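You operate a simulated robot arm through the tools that you are given. There is no shell and no other tool.

Carry out the task below with a simulated two-armed robot. There is one attempt and no reset: what you move stays moved.

Task
Sort the spools on the blue bench: the full one on a free rack pin, the empty one away.
Fine: the empty one goes in the third drawer, shut again; the low one stays.

It is judged by the outcome, as a careful person would: the job done as asked, and still so three seconds after it is handed in. It fails if anything else is knocked over, pushed out of place, dropped, spilled or broken.

Robot
Two 7-joint arms with fingered hands on one trunk that stands fixed in place. Base frame: the origin is at the foot of the trunk, x ahead of it, y to its left, z up; the work surface is at about z = 850. Lengths are in mm, angles in rad, forces in N, time in s.
The left shoulder is at [70, 172, 1277], the right one opposite. Each reaches about 1156 mm from its shoulder. Payload 5 kg a hand.
Tool frame (each hand has its own): the origin (TCP) lies between the finger pads and is the grasp point; the fingertips stand 43 mm ahead of it; z points along the fingers, y is the line along which they close. The gripper opens to 144 mm; its body begins 50 mm behind the TCP. The gripper is a hand of 5 fingers: y runs from the thumb to the fingers, the wrist lies at [-21, -124, -221] in the tool frame, and closing takes about 1.5 s.
Orientation is that of the tool frame in the base frame, as a unit quaternion [x, y, z, w]. With the fingers straight down and the wrist toward the robot, the tool's x, y and z point along [0, 1, 0], [1, 0, 0] and [0, 0, -1] of the base frame.

Tools
- The arms move only by the tool move_arm. It takes "left_series", "right_series" or both (then of equal length, played together; a hand with none holds still); each is a list of rows, each an object (a shift or turn left out is 0, a gripper value left out holds the last) with "translation": the shift along the tool's x, y, z in mm, a list of three; "dr": the turn, a rotation vector about the tool's x, y, z in rad, a list of three; "grip": the opening, from 0 (shut) to 1 (fully open). In form: [{"translation": [x, y, z], "dr": [rx, ry, rz], "grip": grip}, ...]. A call has 1 to 20 rows; each row shifts and turns the commanded pose from where the row before left it, along the tool's axes as they then stand. A row lasts 0.2 s, in which the tool goes at most 50 mm and 0.15 rad; a call with a longer step from one row to the next is refused whole, and so is a gripper value outside its range. A pose out of reach is approached as far as the arm can. The call stops where the force on the tool passes 90 N (or 10 N more than at its start, if that is more) or the arm is blocked; 0.2 s more then pass. Each finger travels about 45 mm/s and halts on what it meets, pressing with about 34 N; the grip force reading is that of the motor and also rises with nothing between the fingers. The clock runs only during rows and for 0.2 s after the last one: add rows that do not move to give the fingers time. It gives the time, the measured TCP pose, the force on the tool (base axes), the opening and the grip force at its end, in the units of the frame above (readings bear some noise), with the torque about the TCP (base axes, N m) and any sound that the robot's microphone picked up.
- Cameras (640 x 400 px; columns grow to the right, rows downward): "scene" is now at [126.6, -9, 1486.8]; the picture's right is [-0.13, -0.99, 0.00], its down [-0.77, 0.10, -0.63] and it looks along [0.62, -0.08, -0.78] (base axes); focal length 310 px, centre (320, 200). "left" rides on the left gripper at [-86, -108, -168] in its tool frame; the picture's right is [-0.80, -0.28, 0.53], its down [0.54, -0.73, 0.42] and it looks along [0.27, 0.63, 0.73] (tool axes); focal length 275 px, centre (320, 200). "right" rides on the right gripper at [86, -108, -168] in its tool frame; the picture's right is [-0.80, 0.28, -0.53], its down [-0.54, -0.73, 0.42] and it looks along [-0.27, 0.63, 0.73] (tool axes); focal length 275 px, centre (320, 200). There is no depth. A picture from a camera that has moved, and an enlarged one, comes with that camera's place and axes in the base frame and with its lens.
- camera(camera): a new picture of that camera. The clock stands still meanwhile.
- slide_trunk(by): slides the trunk up (or, below 0, down) by that many mm; the arms and the scene camera ride with it, the base frame stays. It gives what a move gives, with no picture.
- preshape(shape, hand): the hand has 5 fingers and takes this shape, open, in about a second: jaw (thumb against the fingers, like two jaws); tri (thumb and two fingers); tip (a fingertip pinch); poke (one finger out to press); point (the index stretched); flat (the hand flat); cup (the hand cupped); fist (a fist). The gripper value then closes the fingers along that shape, each until it touches; the sizes above hold for jaw. It gives what a move gives, with no picture.
- pan_tilt(pan, tilt): turns the head with the scene camera to pan (to the left, within 1.501 rad either way) and tilt (down, from -0.506 to 1.204), counted from straight ahead of the robot. It gives what a move gives.
- zoom(camera, box): a new picture of the part [left, top, right, bottom] of that camera's present view, enlarged. The clock stands still meanwhile.
- finish_job(): hands the job in; it is judged then, once.

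Places have to be worked out from the pictures, the camera data and where the tool is seen. Open the grippers and draw the arms clear of the work before you hand the job in, unless the task says otherwise.

The tools are called after "Request:" as a command line: name --argument value ..., lists and objects as JSON in quotes. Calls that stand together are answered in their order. move_arm: Moves the arms, as the interface text tells. Its arguments: {"type":"object","properties":{"left_series":{"type":"array","items":{"type":"object","properties":{"translation":{"type":"array","items":{"type":"number"}},"dr":{"type":"array","items":{"type":"number"}},"grip":{"type":"number"}}}},"right_series":{"type":"array","items":{"type":"object","properties":{"translation":{"type":"array","items":{"type":"number"}},"dr":{"type":"array","items":{"type":"number"}},"grip":{"type":"number"}}}}},"required":[]} The other tools are called the same way: slide_trunk (by) moves the trunk up or down; preshape (shape, hand) gives the hand a shape; pan_tilt (pan, tilt) turns the head that bears the scene camera; camera (camera) takes a picture; zoom (camera, box) takes an enlarged picture of a part of a camera's view; finish_job () hands the job in.

At the start:

```text
time: 0.0
left_tool_pos: [703.2, 340.1, 1117.4]
left_ee_rot: [0.707, 0.707, 0.0, -0.001]
left_wrist_force: [0.9, 0.5, 0.8]
left_moment: [-0.01, -0.04, -0.01]
left_width: 143.6
left_grasp_force: 0.1
left_shape: jaw
right_tool_pos: [651.1, -279.5, 1128.0]
right_ee_rot: [0.708, 0.707, -0.001, -0.001]
right_wrist_force: [-0.3, 0.2, -0.4]
right_moment: [0.01, 0.02, 0.03]
right_width: 143.7
right_grasp_force: 0.0
right_shape: jaw
trunk travel left (down, up): [-375.0, 565.0]
head pan, tilt (commanded): [-0.134, 0.894]
```

scene: 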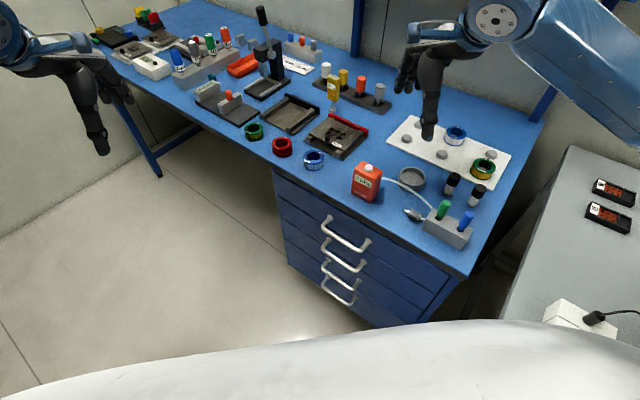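
right: 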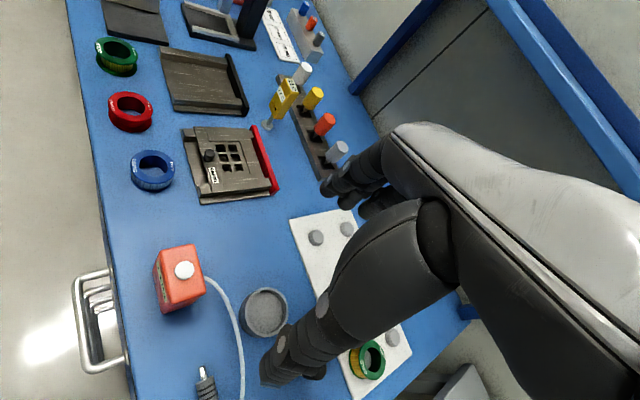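
left: 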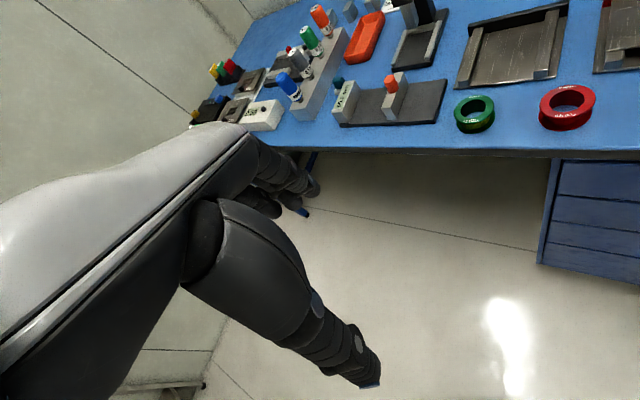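

The pictures show three spools (green, red, blue) by the front edge of the bench, a white pin board at the right with two spools on it, and a drawer unit under the bench. I zoom in on the spools, the rack and the drawers.

Request:
zoom --camera "scene" --box '[230, 110, 340, 180]'

Request:
zoom --camera "scene" --box '[370, 100, 530, 200]'

Request:
zoom --camera "scene" --box '[260, 160, 480, 330]'

Request:
zoom --camera "right" --box '[80, 20, 200, 200]'

```text
5.71 times, centred on (285, 145) of scene
camera zoom: at [126.6, -9.0, 1486.8], right [-0.13, -0.99, 0.0], down [-0.77, 0.1, -0.63], along [0.62, -0.08, -0.78], focal length 1771 px, centre (520, 514)
```

zoom: 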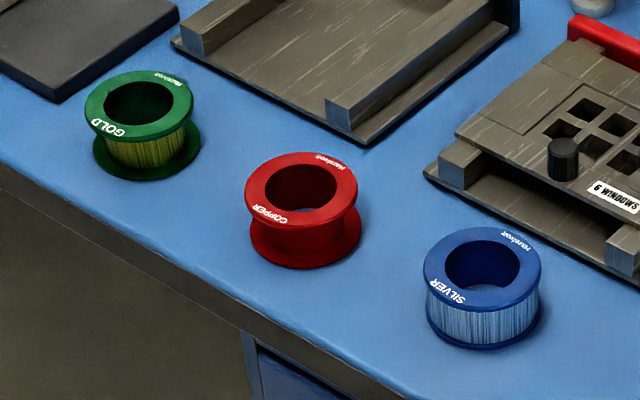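

```text
4.00 times, centred on (450, 150) of scene
camera zoom: at [126.6, -9.0, 1486.8], right [-0.13, -0.99, 0.0], down [-0.77, 0.1, -0.63], along [0.62, -0.08, -0.78], focal length 1240 px, centre (-200, 400)
```

zoom: 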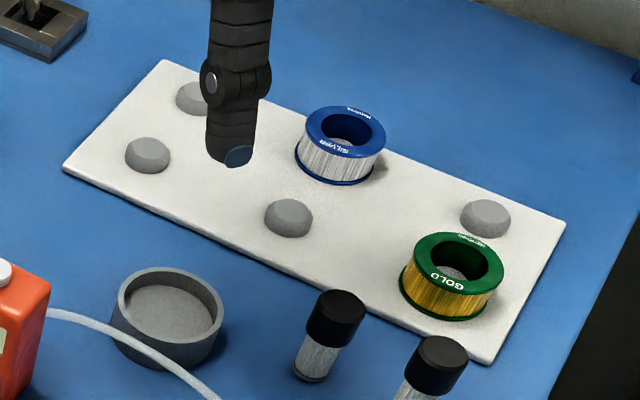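

```text
2.35 times, centred on (370, 245) of scene
camera zoom: at [126.6, -9.0, 1486.8], right [-0.13, -0.99, 0.0], down [-0.77, 0.1, -0.63], along [0.62, -0.08, -0.78], focal length 729 px, centre (202, 94)
```

zoom: 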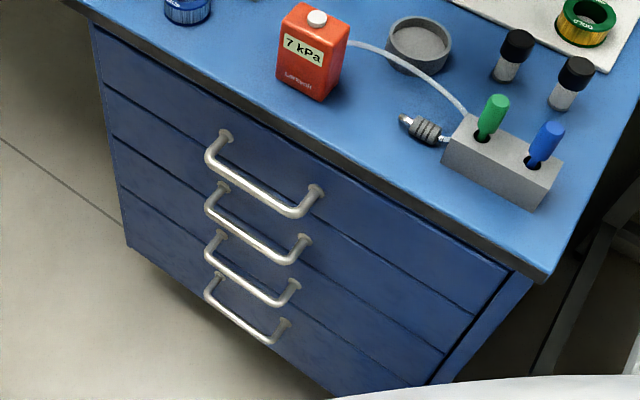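

```text
2.22 times, centred on (140, 110) of right
camera zoom: at [542.7, -192.8, 1295.3], right [0.28, -0.8, 0.53], down [-0.73, -0.54, -0.42], along [0.63, -0.27, -0.73], focal length 612 px, centre (720, 400)
```

zoom: 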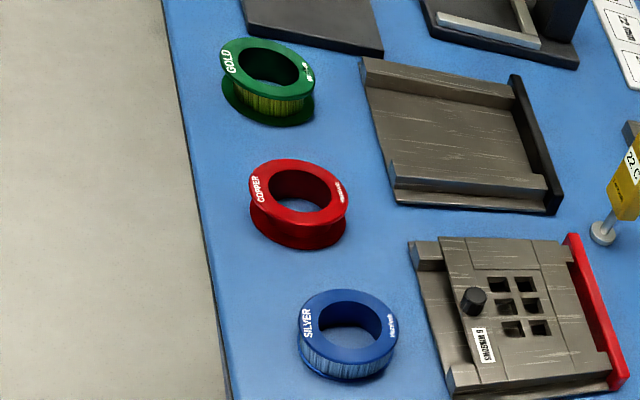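

The three loose spools look like GOLD (green flange, thin winding), COPPER (red flange, perhaps empty) and SILVER (blue flange, wound to near the rim). I check each winding closely, and look again at the drawer fronts and pins.

Request:
zoom --camera "scene" --box '[265, 130, 300, 160]'

Request:
zoom --camera "scene" --box '[296, 144, 331, 174]'

Request:
zoom --camera "scene" --box '[238, 116, 273, 146]'

Request:
zoom --camera "scene" --box '[310, 200, 390, 310]'

Request:
zoom --camera "scene" --box '[390, 110, 470, 170]'

Request:
camera --camera "scene"

```text
13.33 times, centred on (282, 145) of scene
camera zoom: at [126.6, -9.0, 1486.8], right [-0.13, -0.99, 0.0], down [-0.77, 0.1, -0.63], along [0.62, -0.08, -0.78], focal length 4132 px, centre (820, 933)
```

zoom: 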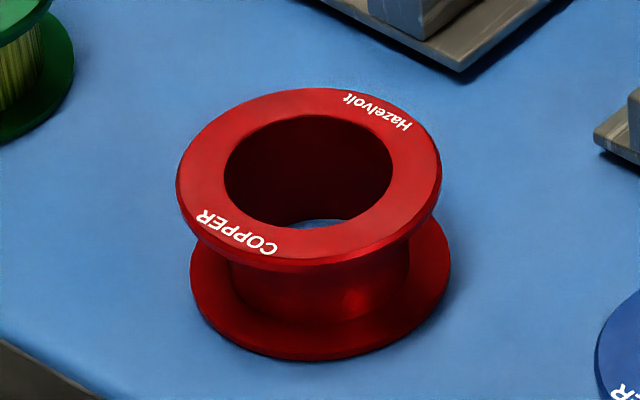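

```text
13.33 times, centred on (314, 159) of scene
camera zoom: at [126.6, -9.0, 1486.8], right [-0.13, -0.99, 0.0], down [-0.77, 0.1, -0.63], along [0.62, -0.08, -0.78], focal length 4132 px, centre (407, 747)
```

zoom: 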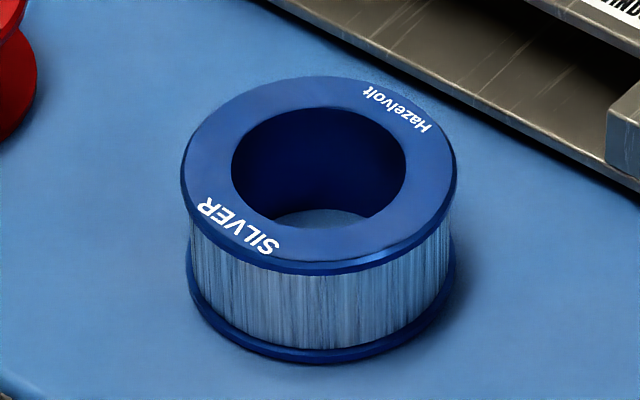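

```text
13.33 times, centred on (256, 131) of scene
camera zoom: at [126.6, -9.0, 1486.8], right [-0.13, -0.99, 0.0], down [-0.77, 0.1, -0.63], along [0.62, -0.08, -0.78], focal length 4132 px, centre (1180, 1120)
```

zoom: 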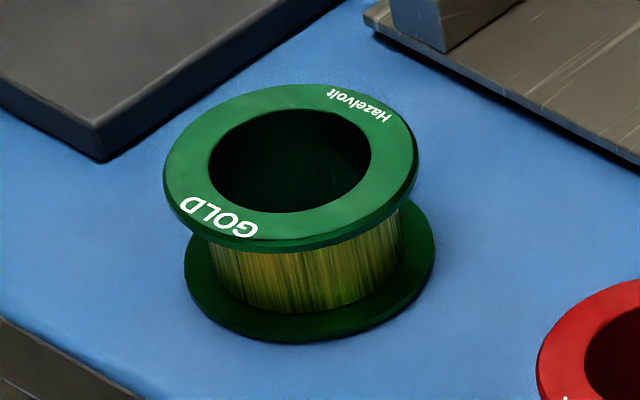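

```text
3.64 times, centred on (350, 255) of scene
camera zoom: at [126.6, -9.0, 1486.8], right [-0.13, -0.99, 0.0], down [-0.77, 0.1, -0.63], along [0.62, -0.08, -0.78], focal length 1127 px, centre (211, 0)
```

zoom: 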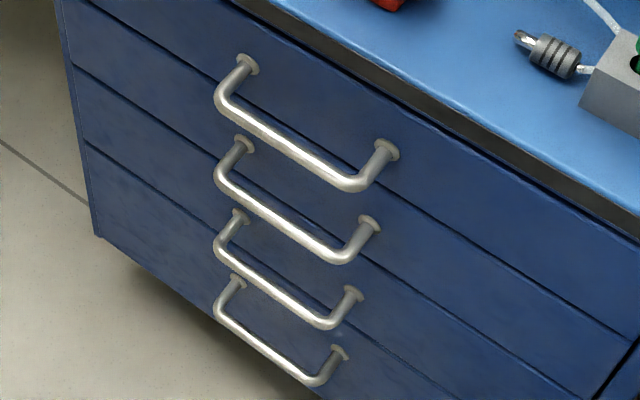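

```text
6.67 times, centred on (430, 140) of scene
camera zoom: at [126.6, -9.0, 1486.8], right [-0.13, -0.99, 0.0], down [-0.77, 0.1, -0.63], along [0.62, -0.08, -0.78], focal length 2066 px, centre (-413, 600)
```

zoom: 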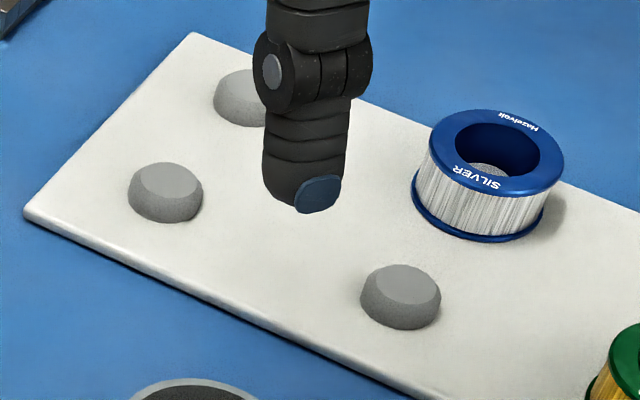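

```text
taken
camera scene: at [126.6, -9.0, 1486.8], right [-0.13, -0.99, 0.0], down [-0.77, 0.1, -0.63], along [0.62, -0.08, -0.78], focal length 310 px, centre (320, 200)
```

scene: 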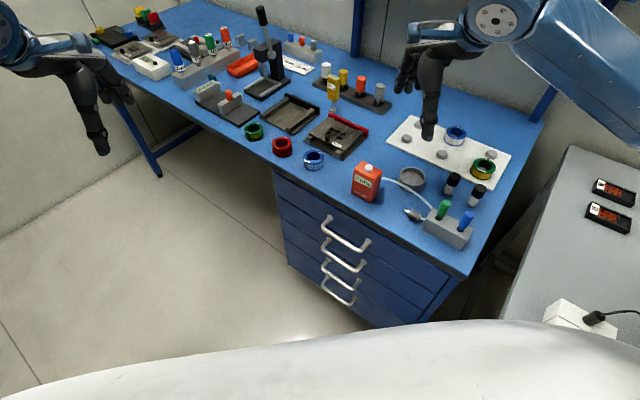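

SILVER is full, COPPER has a bare core (empty) and GOLD is low; I put SILVER at about (768, -78) and COPPER at about (839, 10). I bring the right hand over the silver spool at its present height and yaw it so the fingers close along the bench edge, away from the fixture.

Request:
move_arm --right_series '[{"translation": [40.3, 23.3, 0]}, {"translation": [40.3, 23.3, 0]}, {"translation": [40.3, 23.3, 0]}, {"translation": [40.3, 23.3, 0]}, {"translation": [40.3, 23.3, 0]}, {"dr": [0, 0, -0.135]}, {"dr": [0, 0, -0.135]}, {"dr": [0, 0, -0.135]}, {"dr": [0, 0, -0.135]}, {"dr": [0, 0, -0.135]}, {"dr": [0, 0, -0.135]}, {"translation": [0, 0, 30]}, {}]'

```text
time: 2.8
left_tool_pos: [705.0, 339.7, 1116.8]
left_ee_rot: [0.707, 0.708, 0.0, 0.0]
left_wrist_force: [-0.4, -1.2, -0.5]
left_moment: [0.01, 0.03, -0.01]
left_width: 143.6
left_grasp_force: 0.1
left_shape: jaw
right_tool_pos: [764.9, -78.8, 1097.6]
right_ee_rot: [0.372, 0.928, 0.0, 0.0]
right_wrist_force: [0.2, -0.1, 0.7]
right_moment: [-0.02, -0.02, -0.01]
right_width: 143.9
right_grasp_force: 0.0
right_shape: jaw
trunk travel left (down, up): [-375.0, 565.0]
head pan, tilt (commanded): [-0.134, 0.894]
```

The hand stands over the silver spool at z about 1098. I take pictures to check alignment and the fingers' layout.

Request:
camera --camera "scene"

Request:
camera --camera "right"

Request:
zoom --camera "scene" --box '[240, 60, 400, 180]'

```text
taken
camera scene: at [126.4, -8.5, 1486.8], right [-0.13, -0.99, 0.0], down [-0.77, 0.1, -0.63], along [0.62, -0.08, -0.78], focal length 310 px, centre (320, 200)
```

scene: 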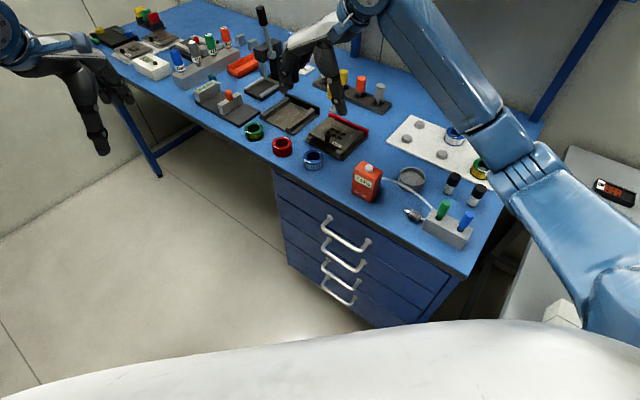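

```text
taken
camera right: at [629.2, -96.5, 1265.5], right [0.77, -0.34, 0.53], down [-0.11, -0.9, -0.42], along [0.63, 0.27, -0.73], focal length 275 px, centre (320, 200)
```

right: 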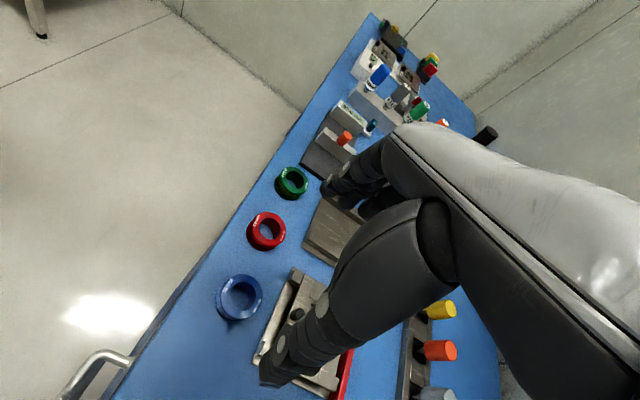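

```text
3.33 times, centred on (320, 120) of scene
camera zoom: at [126.4, -8.5, 1486.8], right [-0.13, -0.99, 0.0], down [-0.77, 0.1, -0.63], along [0.62, -0.08, -0.78], focal length 1033 px, centre (320, 467)
```

zoom: 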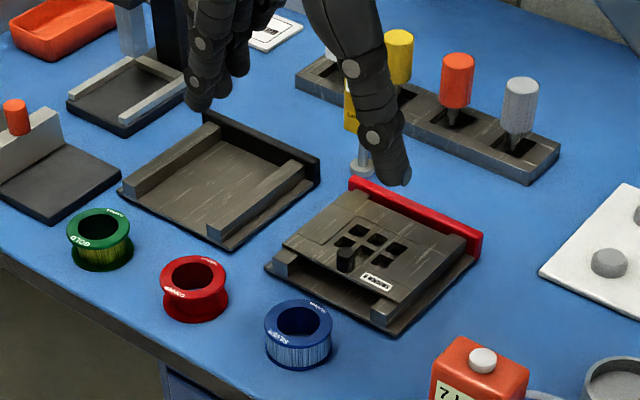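

The hand camera agrees with my silver-spool position within a few mm. I narrow the opening to about 98 mm and descend to about z 978.

Request:
move_arm --right_series '[{"grip": 0.68, "translation": [0, 0, 30]}, {"translation": [0, 0, 30]}, {"translation": [0, 0, 30]}, {"translation": [0, 0, 30]}, {}, {}, {}]'

Request:
camera --camera "right"

Request:
zoom --camera "scene" --box '[260, 90, 380, 180]'

```text
time: 4.4
left_tool_pos: [704.5, 339.1, 1117.1]
left_ee_rot: [0.707, 0.708, 0.0, 0.0]
left_wrist_force: [0.1, -0.2, 0.1]
left_moment: [0.0, 0.05, -0.03]
left_width: 143.7
left_grasp_force: 0.1
left_shape: jaw
right_tool_pos: [768.3, -79.5, 977.9]
right_ee_rot: [0.372, 0.928, 0.0, -0.001]
right_wrist_force: [0.1, 1.2, -0.8]
right_moment: [0.0, -0.01, 0.02]
right_width: 98.1
right_grasp_force: 0.0
right_shape: jaw
trunk travel left (down, up): [-375.0, 565.0]
head pan, tilt (commanded): [-0.134, 0.894]
```

```text
taken
camera right: at [631.2, -97.2, 1145.4], right [0.77, -0.34, 0.53], down [-0.11, -0.9, -0.42], along [0.63, 0.27, -0.73], focal length 275 px, centre (320, 200)
```

right: 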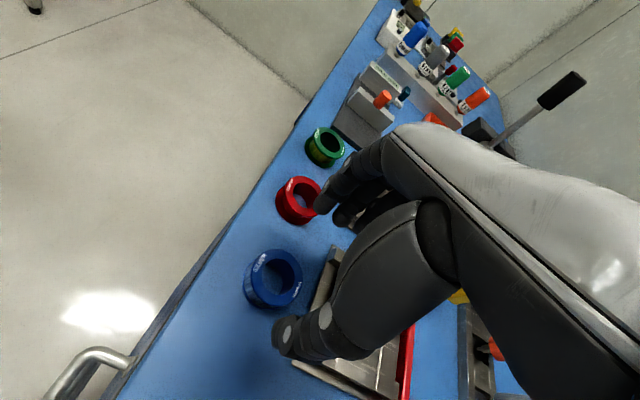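

```text
4.44 times, centred on (320, 135) of scene
camera zoom: at [126.6, -8.9, 1486.7], right [-0.13, -0.99, 0.0], down [-0.77, 0.1, -0.63], along [0.62, -0.08, -0.78], focal length 1377 px, centre (320, 489)
```

zoom: 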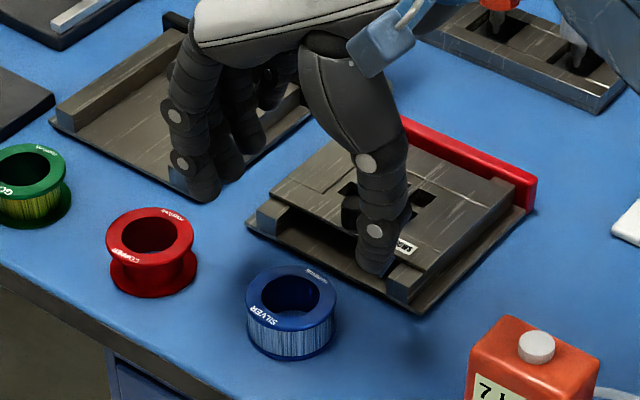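

The fingers and thumb straddle the spool, but the ring and little fingers spread toward the fixture behind it. I switch the right hand to the three-finger shape to gain clearance and look at it.

Request:
preshape --hand "right" --shape "tri"

Request:
camera --camera "right"

Request:
zoom --camera "scene" --box '[260, 90, 380, 180]'

```text
time: 5.3
left_tool_pos: [704.1, 340.4, 1118.9]
left_ee_rot: [0.707, 0.707, 0.0, 0.0]
left_wrist_force: [-0.4, 0.5, 0.0]
left_moment: [-0.02, -0.01, 0.0]
left_width: 143.5
left_grasp_force: 0.0
left_shape: jaw
right_tool_pos: [766.8, -78.6, 977.8]
right_ee_rot: [0.371, 0.929, 0.0, 0.0]
right_wrist_force: [1.2, 0.4, 0.6]
right_moment: [0.02, -0.01, -0.01]
right_width: 144.3
right_grasp_force: 0.1
right_shape: tri
trunk travel left (down, up): [-375.0, 565.0]
head pan, tilt (commanded): [-0.134, 0.894]
```

```text
taken
camera right: at [631.3, -97.2, 1145.4], right [0.77, -0.34, 0.53], down [-0.11, -0.9, -0.42], along [0.63, 0.27, -0.73], focal length 275 px, centre (320, 200)
```

right: 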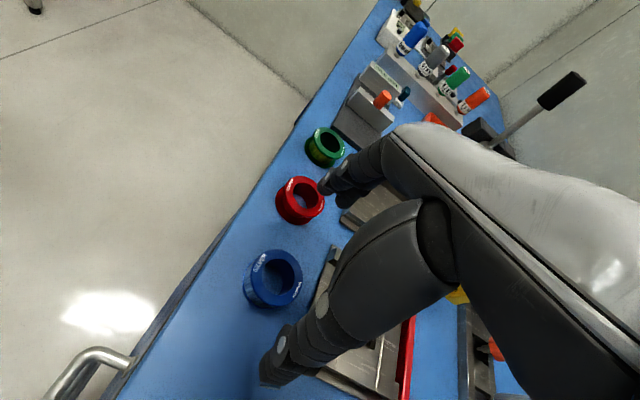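

```text
4.44 times, centred on (320, 135) of scene
camera zoom: at [126.7, -8.9, 1486.7], right [-0.13, -0.99, 0.0], down [-0.77, 0.1, -0.63], along [0.62, -0.08, -0.78], focal length 1377 px, centre (320, 489)
```

zoom: 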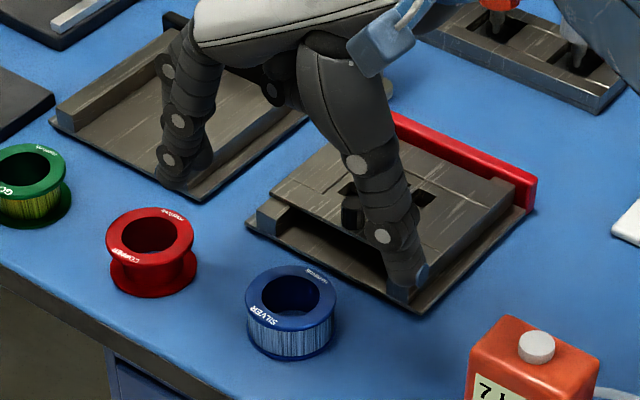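

In the tri shape only thumb, index and middle point down. I narrow to about 95 mm and descend to TCP z about 915, then check.

Request:
move_arm --right_series '[{"grip": 0.66}, {}, {}, {}, {"translation": [0, 0, 21]}, {"translation": [0, 0, 21]}, {"translation": [0, 0, 21]}, {}]'

Request:
camera --camera "right"

Request:
zoom --camera "scene" --box '[270, 120, 350, 180]'

```text
time: 7.1
left_tool_pos: [704.5, 339.1, 1117.8]
left_ee_rot: [0.707, 0.708, 0.0, 0.0]
left_wrist_force: [-0.4, 0.2, 0.7]
left_moment: [-0.01, 0.02, 0.0]
left_width: 143.5
left_grasp_force: 0.1
left_shape: jaw
right_tool_pos: [766.1, -78.6, 914.2]
right_ee_rot: [0.371, 0.928, 0.0, 0.0]
right_wrist_force: [0.0, 0.1, 1.1]
right_moment: [-0.04, 0.01, -0.02]
right_width: 95.6
right_grasp_force: 0.1
right_shape: tri
trunk travel left (down, up): [-375.0, 565.0]
head pan, tilt (commanded): [-0.134, 0.894]
```

```text
taken
camera right: at [630.4, -97.1, 1082.7], right [0.77, -0.34, 0.53], down [-0.11, -0.9, -0.42], along [0.63, 0.27, -0.73], focal length 275 px, centre (320, 200)
```

right: 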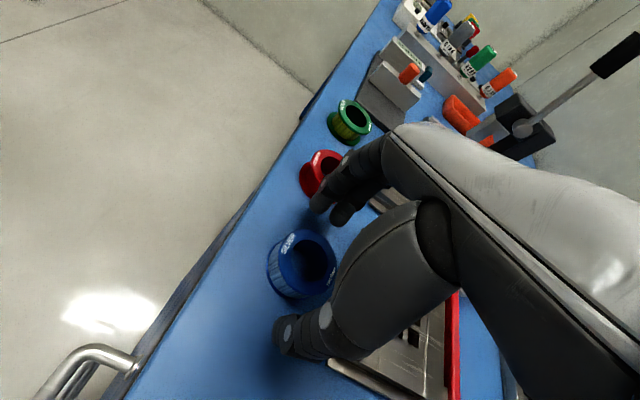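

```text
6.67 times, centred on (310, 150) of scene
camera zoom: at [126.5, -8.8, 1486.8], right [-0.13, -0.99, 0.0], down [-0.77, 0.1, -0.63], along [0.62, -0.08, -0.78], focal length 2066 px, centre (387, 533)
```

zoom: 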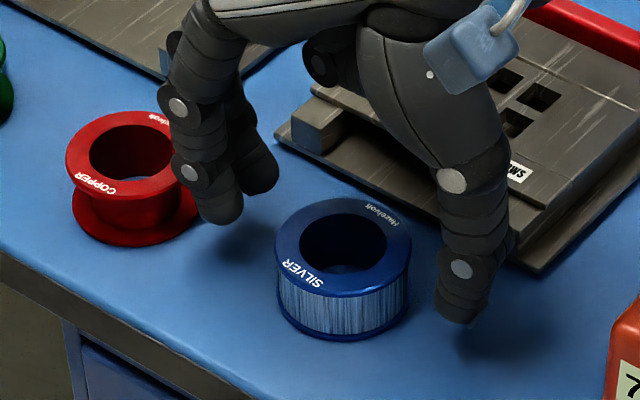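

Thumb and fingers sit about evenly around the spool, with the index near the red spool. I narrow to about 80 mm first and then go down to TCP z about 899.

Request:
move_arm --right_series '[{"grip": 0.56}, {}, {}, {"translation": [0, 0, 5]}, {"translation": [0, 0, 5]}, {"translation": [0, 0, 5]}, {}]'

Request:
zoom --camera "scene" --box '[270, 120, 350, 180]'

Request:
zoom --camera "right" --box '[220, 130, 380, 380]'

```text
time: 8.7
left_tool_pos: [704.0, 340.2, 1117.4]
left_ee_rot: [0.707, 0.707, 0.0, 0.0]
left_wrist_force: [1.1, 0.1, -0.6]
left_moment: [0.03, 0.0, 0.02]
left_width: 143.4
left_grasp_force: 0.0
left_shape: jaw
right_tool_pos: [766.5, -79.6, 899.5]
right_ee_rot: [0.372, 0.928, 0.0, 0.0]
right_wrist_force: [-0.1, -0.4, -0.1]
right_moment: [0.03, 0.0, 0.01]
right_width: 81.1
right_grasp_force: 0.1
right_shape: tri
trunk travel left (down, up): [-375.0, 565.0]
head pan, tilt (commanded): [-0.134, 0.894]
```

```text
6.67 times, centred on (310, 150) of scene
camera zoom: at [126.6, -8.9, 1486.8], right [-0.13, -0.99, 0.0], down [-0.77, 0.1, -0.63], along [0.62, -0.08, -0.78], focal length 2066 px, centre (387, 533)
```

zoom: 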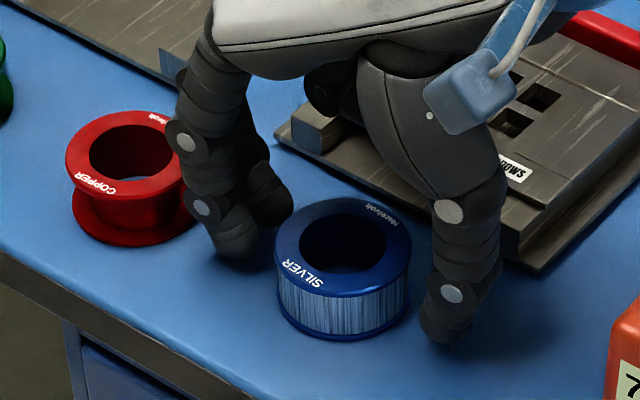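

```text
1.60 times, centred on (300, 255) of right
camera zoom: at [630.1, -97.3, 1067.0], right [0.77, -0.34, 0.53], down [-0.11, -0.9, -0.42], along [0.63, 0.27, -0.73], focal length 440 px, centre (352, 112)
```

zoom: 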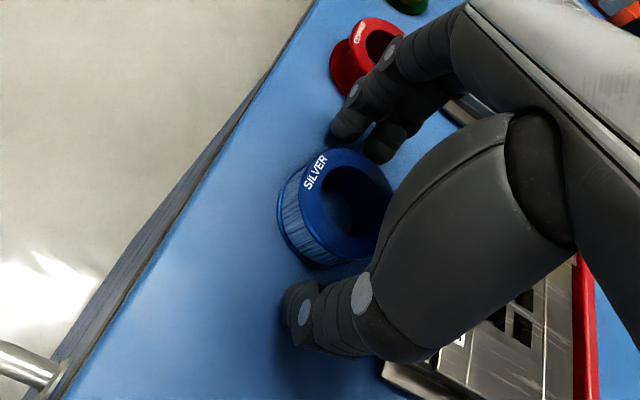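

There's no contact and the spool is centred between the pads. I close on the silver spool.

Request:
move_arm --right_series '[{"grip": 0.2}, {}, {}, {}, {}, {}, {}]'

Request:
zoom --camera "scene" --box '[270, 120, 350, 180]'

Request:
zoom --camera "right" --box '[220, 130, 380, 380]'

```text
time: 10.3
left_tool_pos: [704.0, 338.8, 1116.1]
left_ee_rot: [0.708, 0.706, -0.001, 0.0]
left_wrist_force: [0.2, -0.1, 0.1]
left_moment: [0.03, -0.01, -0.01]
left_width: 143.6
left_grasp_force: 0.1
left_shape: jaw
right_tool_pos: [766.4, -78.5, 898.9]
right_ee_rot: [0.371, 0.929, 0.001, 0.0]
right_wrist_force: [0.0, 0.7, -0.5]
right_moment: [-0.03, -0.01, 0.0]
right_width: 50.6
right_grasp_force: 34.1
right_shape: tri
trunk travel left (down, up): [-375.0, 565.0]
head pan, tilt (commanded): [-0.134, 0.894]
```

```text
6.67 times, centred on (310, 150) of scene
camera zoom: at [126.7, -8.9, 1486.7], right [-0.13, -0.99, 0.0], down [-0.77, 0.1, -0.63], along [0.62, -0.08, -0.78], focal length 2066 px, centre (387, 533)
```

zoom: 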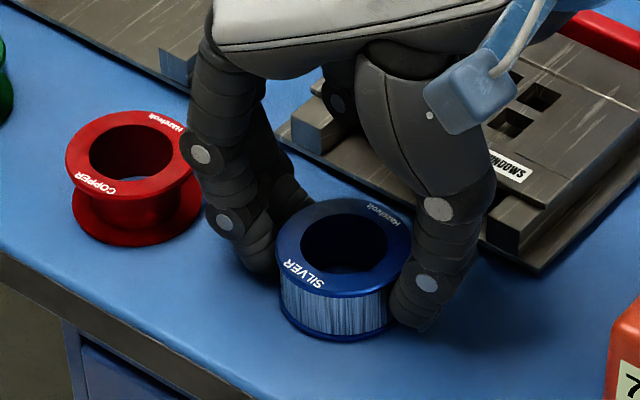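

```text
1.60 times, centred on (300, 255) of right
camera zoom: at [630.2, -97.3, 1067.1], right [0.77, -0.34, 0.53], down [-0.11, -0.9, -0.42], along [0.63, 0.27, -0.73], focal length 440 px, centre (352, 112)
```

zoom: 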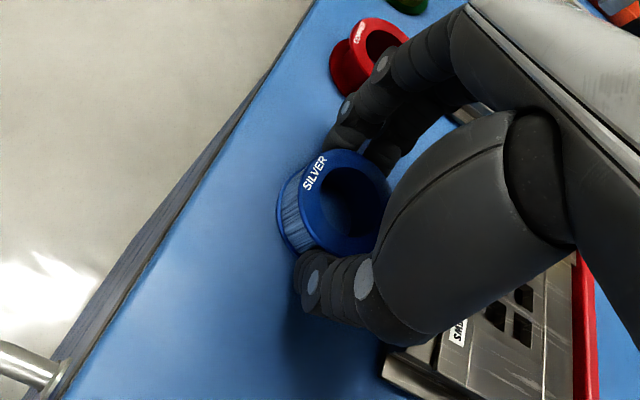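

The grip reads 34 N and the spool hasn't shifted. I lift it slowly and check.

Request:
move_arm --right_series '[{"translation": [0, 0, -10]}, {"translation": [0, 0, -15]}, {"translation": [0, 0, -25]}, {"translation": [0, 0, -30]}, {"translation": [0, 0, -30]}, {"translation": [0, 0, -30]}, {}]'

Request:
camera --camera "scene"

Request:
camera --camera "right"

```text
time: 11.9
left_tool_pos: [704.9, 340.8, 1117.6]
left_ee_rot: [0.707, 0.707, 0.0, 0.0]
left_wrist_force: [1.3, 0.4, -0.8]
left_moment: [0.02, 0.03, 0.0]
left_width: 143.7
left_grasp_force: 0.1
left_shape: jaw
right_tool_pos: [767.9, -78.9, 1041.1]
right_ee_rot: [0.371, 0.929, 0.001, -0.001]
right_wrist_force: [0.4, -0.1, -0.4]
right_moment: [0.03, -0.02, -0.06]
right_width: 50.7
right_grasp_force: 33.8
right_shape: tri
trunk travel left (down, up): [-375.0, 565.0]
head pan, tilt (commanded): [-0.134, 0.894]
```

```text
taken
camera scene: at [127.0, -9.2, 1486.7], right [-0.13, -0.99, 0.0], down [-0.77, 0.1, -0.63], along [0.62, -0.08, -0.78], focal length 310 px, centre (320, 200)
```

scene: 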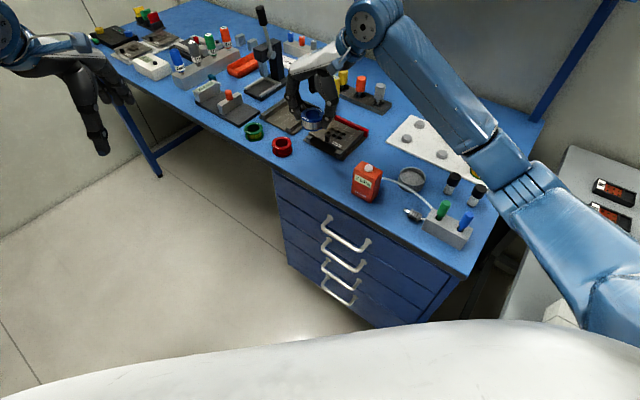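

```text
taken
camera right: at [631.1, -97.2, 1208.7], right [0.77, -0.34, 0.53], down [-0.11, -0.9, -0.42], along [0.63, 0.27, -0.73], focal length 275 px, centre (320, 200)
```

right: 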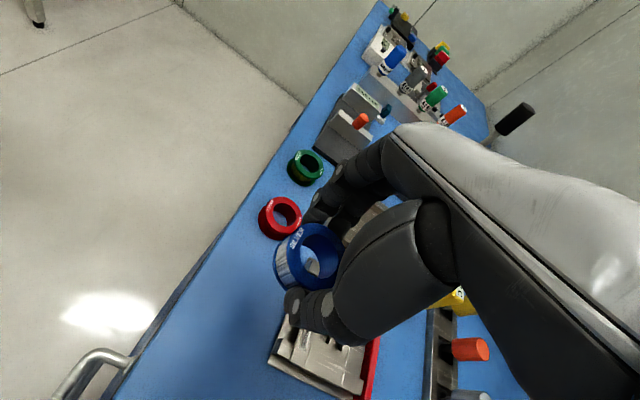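

The spool is held firmly. I carry it high across to above the near-left free pin (about (826, -373)), at z about 1085 so the hand camera can see the pin below the held spool.

Request:
move_arm --right_series '[{"translation": [-20, -14, -15]}, {"translation": [-35, -24.7, -15]}, {"translation": [-35, -24.7, -14]}, {"translation": [-35, -24.7, 0]}, {"translation": [-35, -24.7, 0]}, {"translation": [-35, -24.7, 0]}, {"translation": [-35, -24.7, 0]}, {"translation": [-15.4, -10.7, 0]}, {}, {}]'

Request:
camera --camera "right"

Request:
camera --camera "scene"

Request:
zoom --camera "right" --box '[200, 240, 320, 340]'

Request:
zoom --camera "scene" --box '[380, 60, 500, 180]'

```text
time: 14.1
left_tool_pos: [704.1, 339.2, 1118.6]
left_ee_rot: [0.708, 0.707, 0.001, 0.001]
left_wrist_force: [-0.2, -0.9, 0.6]
left_moment: [-0.02, -0.05, 0.0]
left_width: 143.5
left_grasp_force: 0.1
left_shape: jaw
right_tool_pos: [825.5, -372.3, 1083.9]
right_ee_rot: [0.372, 0.928, 0.0, 0.0]
right_wrist_force: [0.8, 0.5, -0.2]
right_moment: [0.0, -0.03, 0.02]
right_width: 50.6
right_grasp_force: 34.5
right_shape: tri
trunk travel left (down, up): [-375.0, 565.0]
head pan, tilt (commanded): [-0.134, 0.894]
```

```text
taken
camera right: at [689.1, -391.4, 1251.4], right [0.77, -0.34, 0.53], down [-0.11, -0.9, -0.42], along [0.63, 0.27, -0.73], focal length 275 px, centre (320, 200)
```

right: 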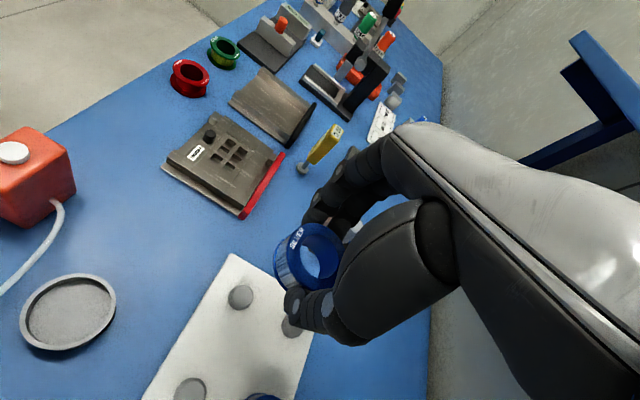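

```text
taken
camera scene: at [126.7, -9.3, 1486.7], right [-0.13, -0.99, 0.0], down [-0.77, 0.1, -0.63], along [0.62, -0.08, -0.78], focal length 310 px, centre (320, 200)
```

scene: 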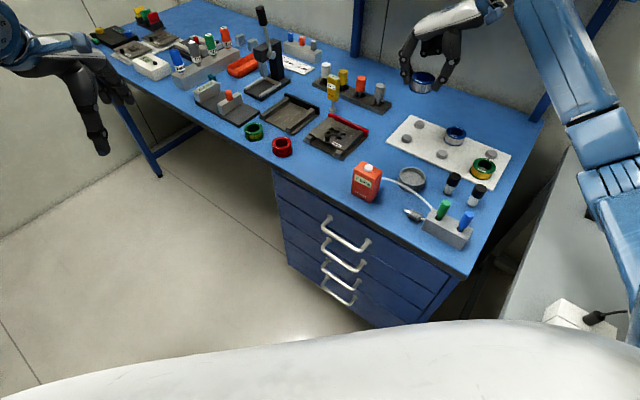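

```text
4.00 times, centred on (260, 290) of right
camera zoom: at [689.1, -391.4, 1251.4], right [0.77, -0.34, 0.53], down [-0.11, -0.9, -0.42], along [0.63, 0.27, -0.73], focal length 1101 px, centre (560, -160)
```

zoom: 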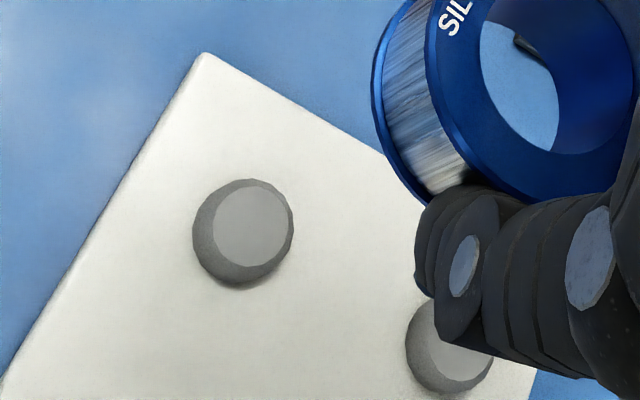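

```text
3.33 times, centred on (440, 120) of scene
camera zoom: at [126.7, -9.3, 1486.7], right [-0.13, -0.99, 0.0], down [-0.77, 0.1, -0.63], along [0.62, -0.08, -0.78], focal length 1033 px, centre (-80, 467)
```

zoom: 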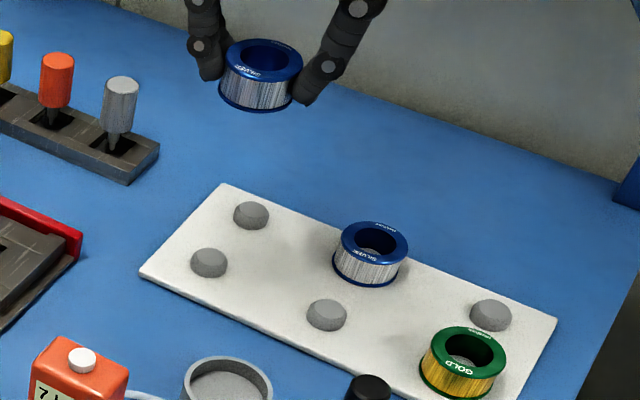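

The near-left pin shows just beside the held spool in the hand camera, close to where the spool itself showed before the pick. I zoom harder on the pin in the scene camera to fix its place.

Request:
zoom --camera "scene" --box '[390, 122, 430, 152]'

Request:
zoom --camera "scene" --box '[430, 115, 480, 150]'

Request:
zoom --camera "scene" --box '[395, 60, 445, 100]'

Request:
zoom --camera "right" --box '[210, 270, 270, 320]'

```text
13.33 times, centred on (410, 137) of scene
camera zoom: at [126.7, -9.3, 1486.7], right [-0.13, -0.99, 0.0], down [-0.77, 0.1, -0.63], along [0.62, -0.08, -0.78], focal length 4132 px, centre (-880, 1040)
```

zoom: 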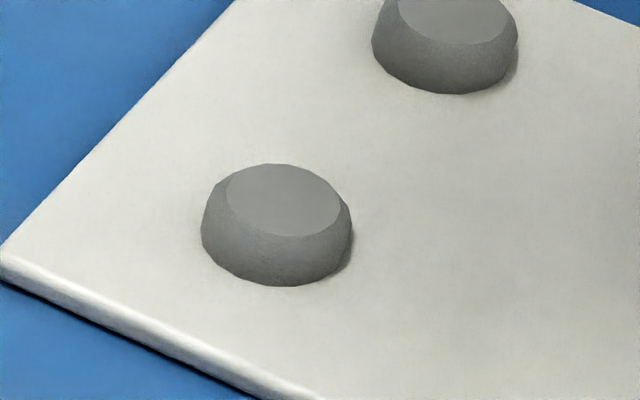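

```text
11.43 times, centred on (455, 132) of scene
camera zoom: at [126.7, -9.3, 1486.7], right [-0.13, -0.99, 0.0], down [-0.77, 0.1, -0.63], along [0.62, -0.08, -0.78], focal length 3541 px, centre (-1223, 971)
```

zoom: 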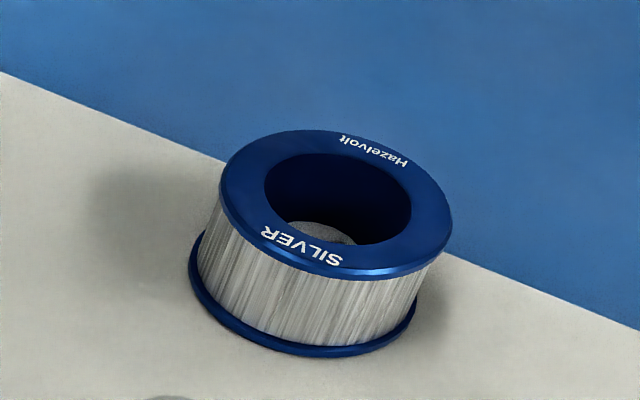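

```text
10.00 times, centred on (420, 80) of scene
camera zoom: at [126.7, -9.3, 1486.7], right [-0.13, -0.99, 0.0], down [-0.77, 0.1, -0.63], along [0.62, -0.08, -0.78], focal length 3099 px, centre (-680, 1400)
```

zoom: 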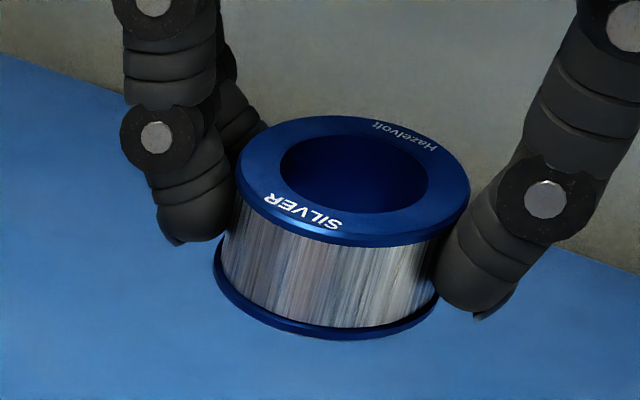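

```text
8.00 times, centred on (240, 295) of right
camera zoom: at [689.1, -391.4, 1251.4], right [0.77, -0.34, 0.53], down [-0.11, -0.9, -0.42], along [0.63, 0.27, -0.73], focal length 2202 px, centre (960, -560)
```

zoom: 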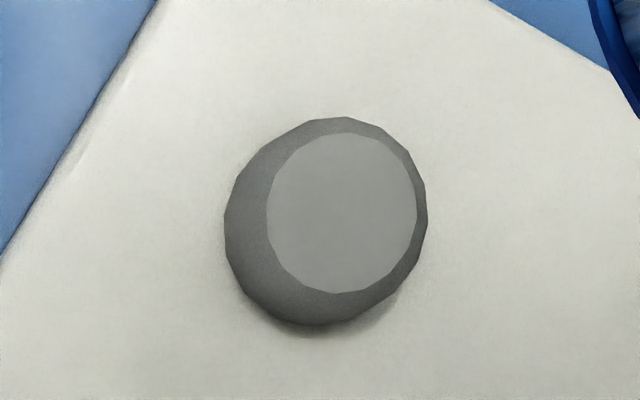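

By the scene camera the pin is at about (825.5, -372), top z about 871, which is within 2 mm of the held spool's axis. I lower straight down to about 15 mm above the pin and check again.

Request:
move_arm --right_series '[{"translation": [0, 0, 30]}, {"translation": [0, 0, 35]}, {"translation": [0, 0, 35]}, {"translation": [0, 0, 30]}, {"translation": [0, 0, 19]}, {}, {}]'

Request:
zoom --camera "scene" --box '[380, 100, 440, 150]'

Request:
zoom --camera "right" --box '[250, 190, 370, 320]'

```text
time: 15.7
left_tool_pos: [703.6, 340.2, 1117.4]
left_ee_rot: [0.707, 0.707, 0.0, 0.0]
left_wrist_force: [-0.6, -0.5, 0.3]
left_moment: [0.03, -0.01, 0.02]
left_width: 143.8
left_grasp_force: 0.1
left_shape: jaw
right_tool_pos: [825.0, -373.0, 934.3]
right_ee_rot: [0.372, 0.928, 0.001, 0.0]
right_wrist_force: [0.4, 0.4, -0.4]
right_moment: [0.02, -0.02, -0.01]
right_width: 50.5
right_grasp_force: 33.7
right_shape: tri
trunk travel left (down, up): [-375.0, 565.0]
head pan, tilt (commanded): [-0.134, 0.894]
```

```text
8.00 times, centred on (410, 125) of scene
camera zoom: at [126.8, -9.2, 1486.7], right [-0.13, -0.99, 0.0], down [-0.77, 0.1, -0.63], along [0.62, -0.08, -0.78], focal length 2479 px, centre (-400, 800)
```

zoom: 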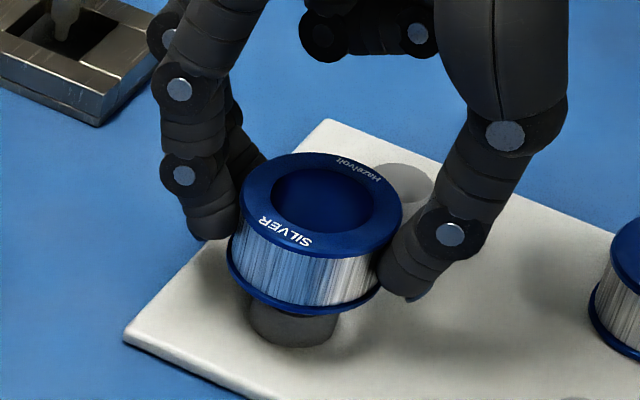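

```text
3.08 times, centred on (310, 255) of right
camera zoom: at [688.6, -391.2, 1101.7], right [0.77, -0.34, 0.53], down [-0.11, -0.9, -0.42], along [0.63, 0.27, -0.73], focal length 847 px, centre (351, 31)
```

zoom: 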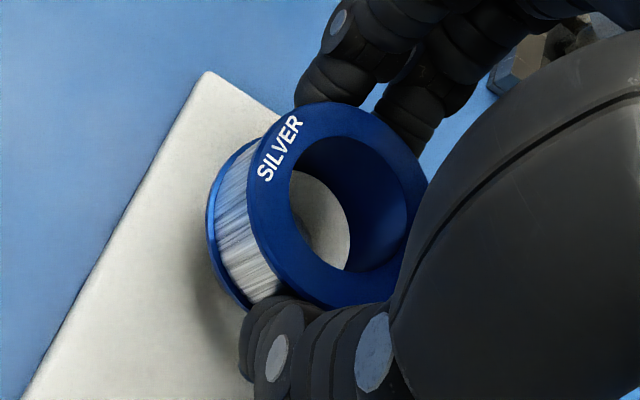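

Both views suggest the pin lies about 2 mm to tool -x of the spool axis. I correct by that and lower so the spool just starts over the tapered pin top.

Request:
move_arm --right_series '[{"translation": [-2.0, -0.3, 0]}, {"translation": [0, 0, 5]}, {"translation": [0, 0, 5]}, {"translation": [0, 0, 4]}, {"translation": [0, 0, 3]}, {}]'

Request:
zoom --camera "scene" --box '[380, 110, 440, 150]'

Request:
zoom --camera "right" --box '[250, 190, 370, 320]'

```text
time: 17.1
left_tool_pos: [703.4, 339.0, 1116.3]
left_ee_rot: [0.707, 0.707, 0.0, 0.0]
left_wrist_force: [-0.3, -1.2, -0.1]
left_moment: [0.0, 0.01, 0.03]
left_width: 143.7
left_grasp_force: 0.1
left_shape: jaw
right_tool_pos: [826.4, -375.9, 917.0]
right_ee_rot: [0.372, 0.928, 0.001, 0.001]
right_wrist_force: [0.5, 0.0, -0.3]
right_moment: [0.0, -0.02, 0.0]
right_width: 50.6
right_grasp_force: 34.1
right_shape: tri
trunk travel left (down, up): [-375.0, 565.0]
head pan, tilt (commanded): [-0.134, 0.894]
```

```text
10.00 times, centred on (410, 130) of scene
camera zoom: at [126.6, -9.0, 1486.7], right [-0.13, -0.99, 0.0], down [-0.77, 0.1, -0.63], along [0.62, -0.08, -0.78], focal length 3099 px, centre (-580, 900)
```

zoom: 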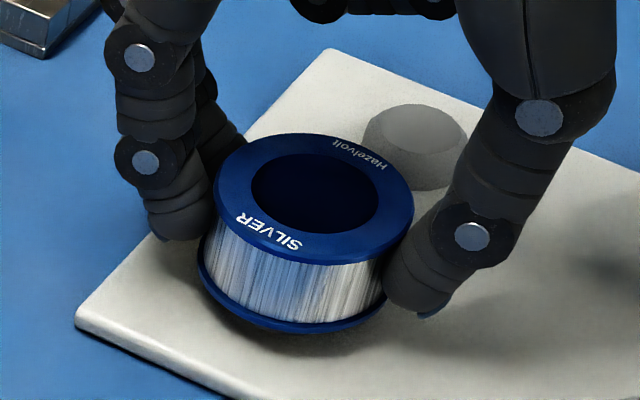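

```text
3.08 times, centred on (310, 255) of right
camera zoom: at [689.8, -393.1, 1085.0], right [0.77, -0.34, 0.53], down [-0.11, -0.9, -0.42], along [0.63, 0.27, -0.73], focal length 847 px, centre (351, 31)
```

zoom: 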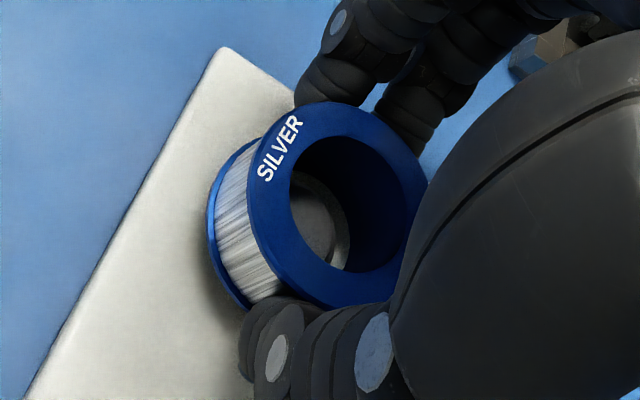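

There's no contact force yet and the pin's top is visible inside the spool's bore. I keep lowering in small steps while watching the force.

Request:
move_arm --right_series '[{"translation": [0, 0, 2]}, {"translation": [0, 0, 2]}, {}]'

Request:
zoom --camera "right" --box '[280, 220, 350, 280]'

Request:
zoom --camera "scene" --box '[390, 120, 430, 150]'

```text
time: 17.9
left_tool_pos: [704.2, 339.3, 1118.2]
left_ee_rot: [0.707, 0.707, 0.0, 0.0]
left_wrist_force: [-0.6, -0.5, 0.0]
left_moment: [0.02, 0.02, -0.01]
left_width: 143.5
left_grasp_force: 0.0
left_shape: jaw
right_tool_pos: [826.6, -374.2, 913.8]
right_ee_rot: [0.372, 0.928, 0.0, -0.001]
right_wrist_force: [0.1, -0.2, 0.1]
right_moment: [-0.01, -0.03, 0.02]
right_width: 50.6
right_grasp_force: 34.2
right_shape: tri
trunk travel left (down, up): [-375.0, 565.0]
head pan, tilt (commanded): [-0.134, 0.894]
```

```text
6.67 times, centred on (315, 250) of right
camera zoom: at [690.4, -392.9, 1081.6], right [0.77, -0.34, 0.53], down [-0.11, -0.9, -0.42], along [0.63, 0.27, -0.73], focal length 1835 px, centre (353, -133)
```

zoom: 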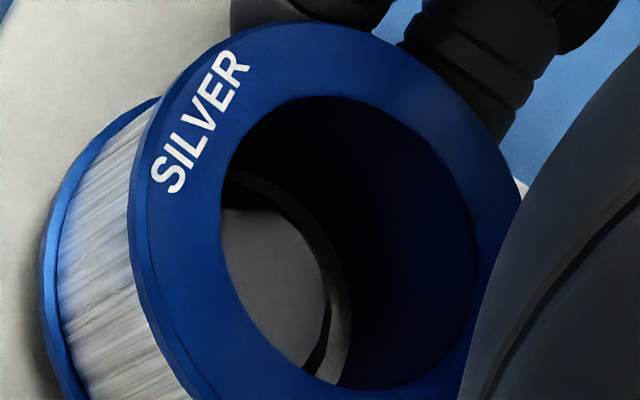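

```text
13.33 times, centred on (410, 135) of scene
camera zoom: at [126.7, -9.1, 1486.7], right [-0.13, -0.99, 0.0], down [-0.77, 0.1, -0.63], along [0.62, -0.08, -0.78], focal length 4132 px, centre (-880, 1067)
```

zoom: 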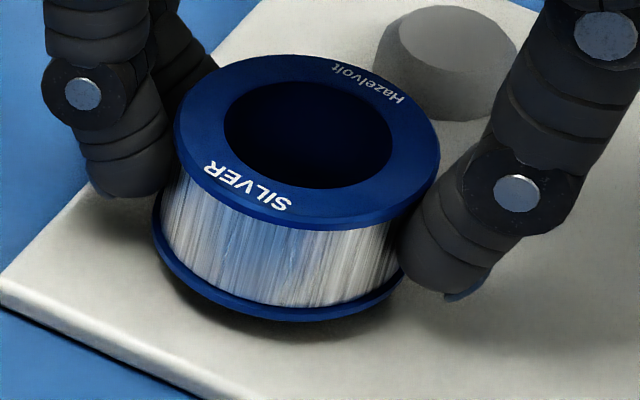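

The bore is now around the pin with no force. I lower the last few millimetres in 1.5 mm steps.

Request:
move_arm --right_series '[{"translation": [0, 0, 1.5]}, {"translation": [0, 0, 1.5]}, {}]'

Request:
zoom --camera "right" --box '[280, 220, 350, 280]'

Request:
zoom --camera "scene" --box '[390, 120, 430, 150]'

```text
time: 18.7
left_tool_pos: [704.1, 339.1, 1117.9]
left_ee_rot: [0.707, 0.707, 0.0, 0.0]
left_wrist_force: [0.6, 0.2, -0.5]
left_moment: [-0.03, 0.02, 0.02]
left_width: 143.7
left_grasp_force: 0.0
left_shape: jaw
right_tool_pos: [827.8, -375.1, 909.8]
right_ee_rot: [0.372, 0.928, 0.001, 0.0]
right_wrist_force: [-0.6, 0.4, -0.4]
right_moment: [-0.02, 0.01, -0.02]
right_width: 50.6
right_grasp_force: 34.1
right_shape: tri
trunk travel left (down, up): [-375.0, 565.0]
head pan, tilt (commanded): [-0.134, 0.894]
```

```text
6.67 times, centred on (315, 250) of right
camera zoom: at [690.3, -393.0, 1077.8], right [0.77, -0.34, 0.53], down [-0.11, -0.9, -0.42], along [0.63, 0.27, -0.73], focal length 1835 px, centre (353, -133)
```

zoom: 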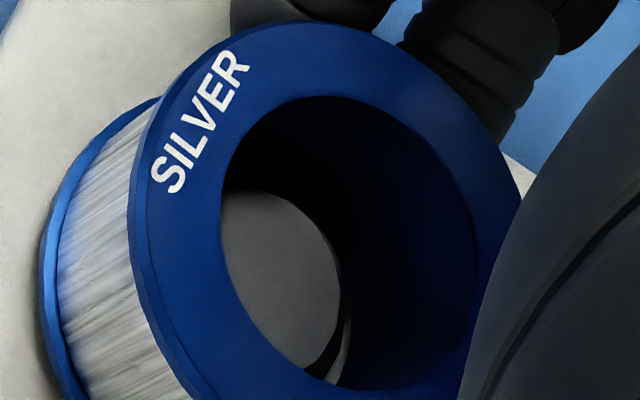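

```text
13.33 times, centred on (410, 135) of scene
camera zoom: at [126.6, -9.1, 1486.7], right [-0.13, -0.99, 0.0], down [-0.77, 0.1, -0.63], along [0.62, -0.08, -0.78], focal length 4132 px, centre (-880, 1067)
```

zoom: 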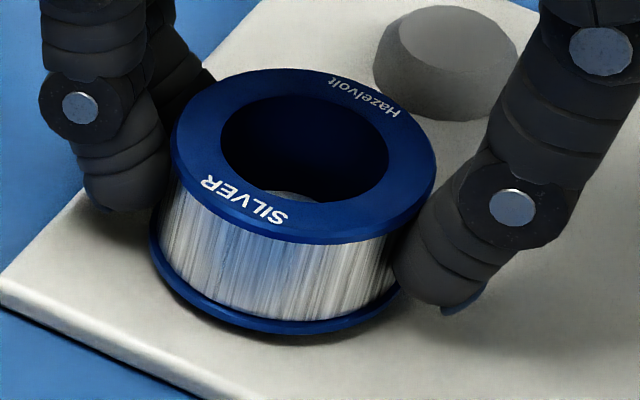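

Still free of force; the spool is nearly seated. I go on in 1 mm steps until I feel the board.

Request:
move_arm --right_series '[{"translation": [0, 0, 1]}, {"translation": [0, 0, 1]}, {}]'

Request:
zoom --camera "scene" --box '[390, 120, 430, 150]'

```text
time: 19.5
left_tool_pos: [704.9, 337.9, 1117.8]
left_ee_rot: [0.707, 0.707, 0.0, 0.0]
left_wrist_force: [-0.5, 0.0, -0.6]
left_moment: [0.01, 0.02, -0.05]
left_width: 143.6
left_grasp_force: 0.1
left_shape: jaw
right_tool_pos: [827.3, -374.0, 908.8]
right_ee_rot: [0.371, 0.929, 0.0, 0.0]
right_wrist_force: [0.1, 0.1, -0.3]
right_moment: [-0.01, 0.0, 0.06]
right_width: 50.4
right_grasp_force: 34.5
right_shape: tri
trunk travel left (down, up): [-375.0, 565.0]
head pan, tilt (commanded): [-0.134, 0.894]
```

```text
13.33 times, centred on (410, 135) of scene
camera zoom: at [126.7, -9.1, 1486.7], right [-0.13, -0.99, 0.0], down [-0.77, 0.1, -0.63], along [0.62, -0.08, -0.78], focal length 4132 px, centre (-880, 1067)
```

zoom: 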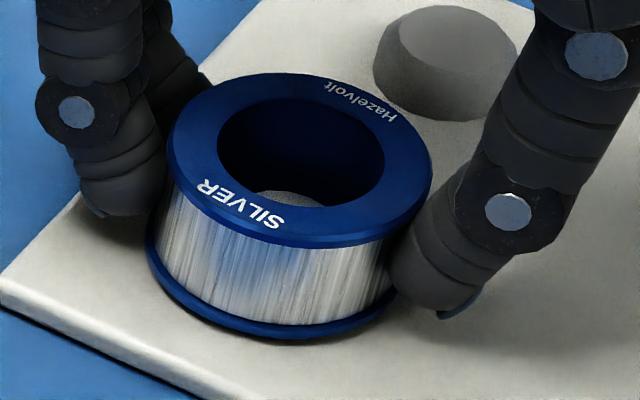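

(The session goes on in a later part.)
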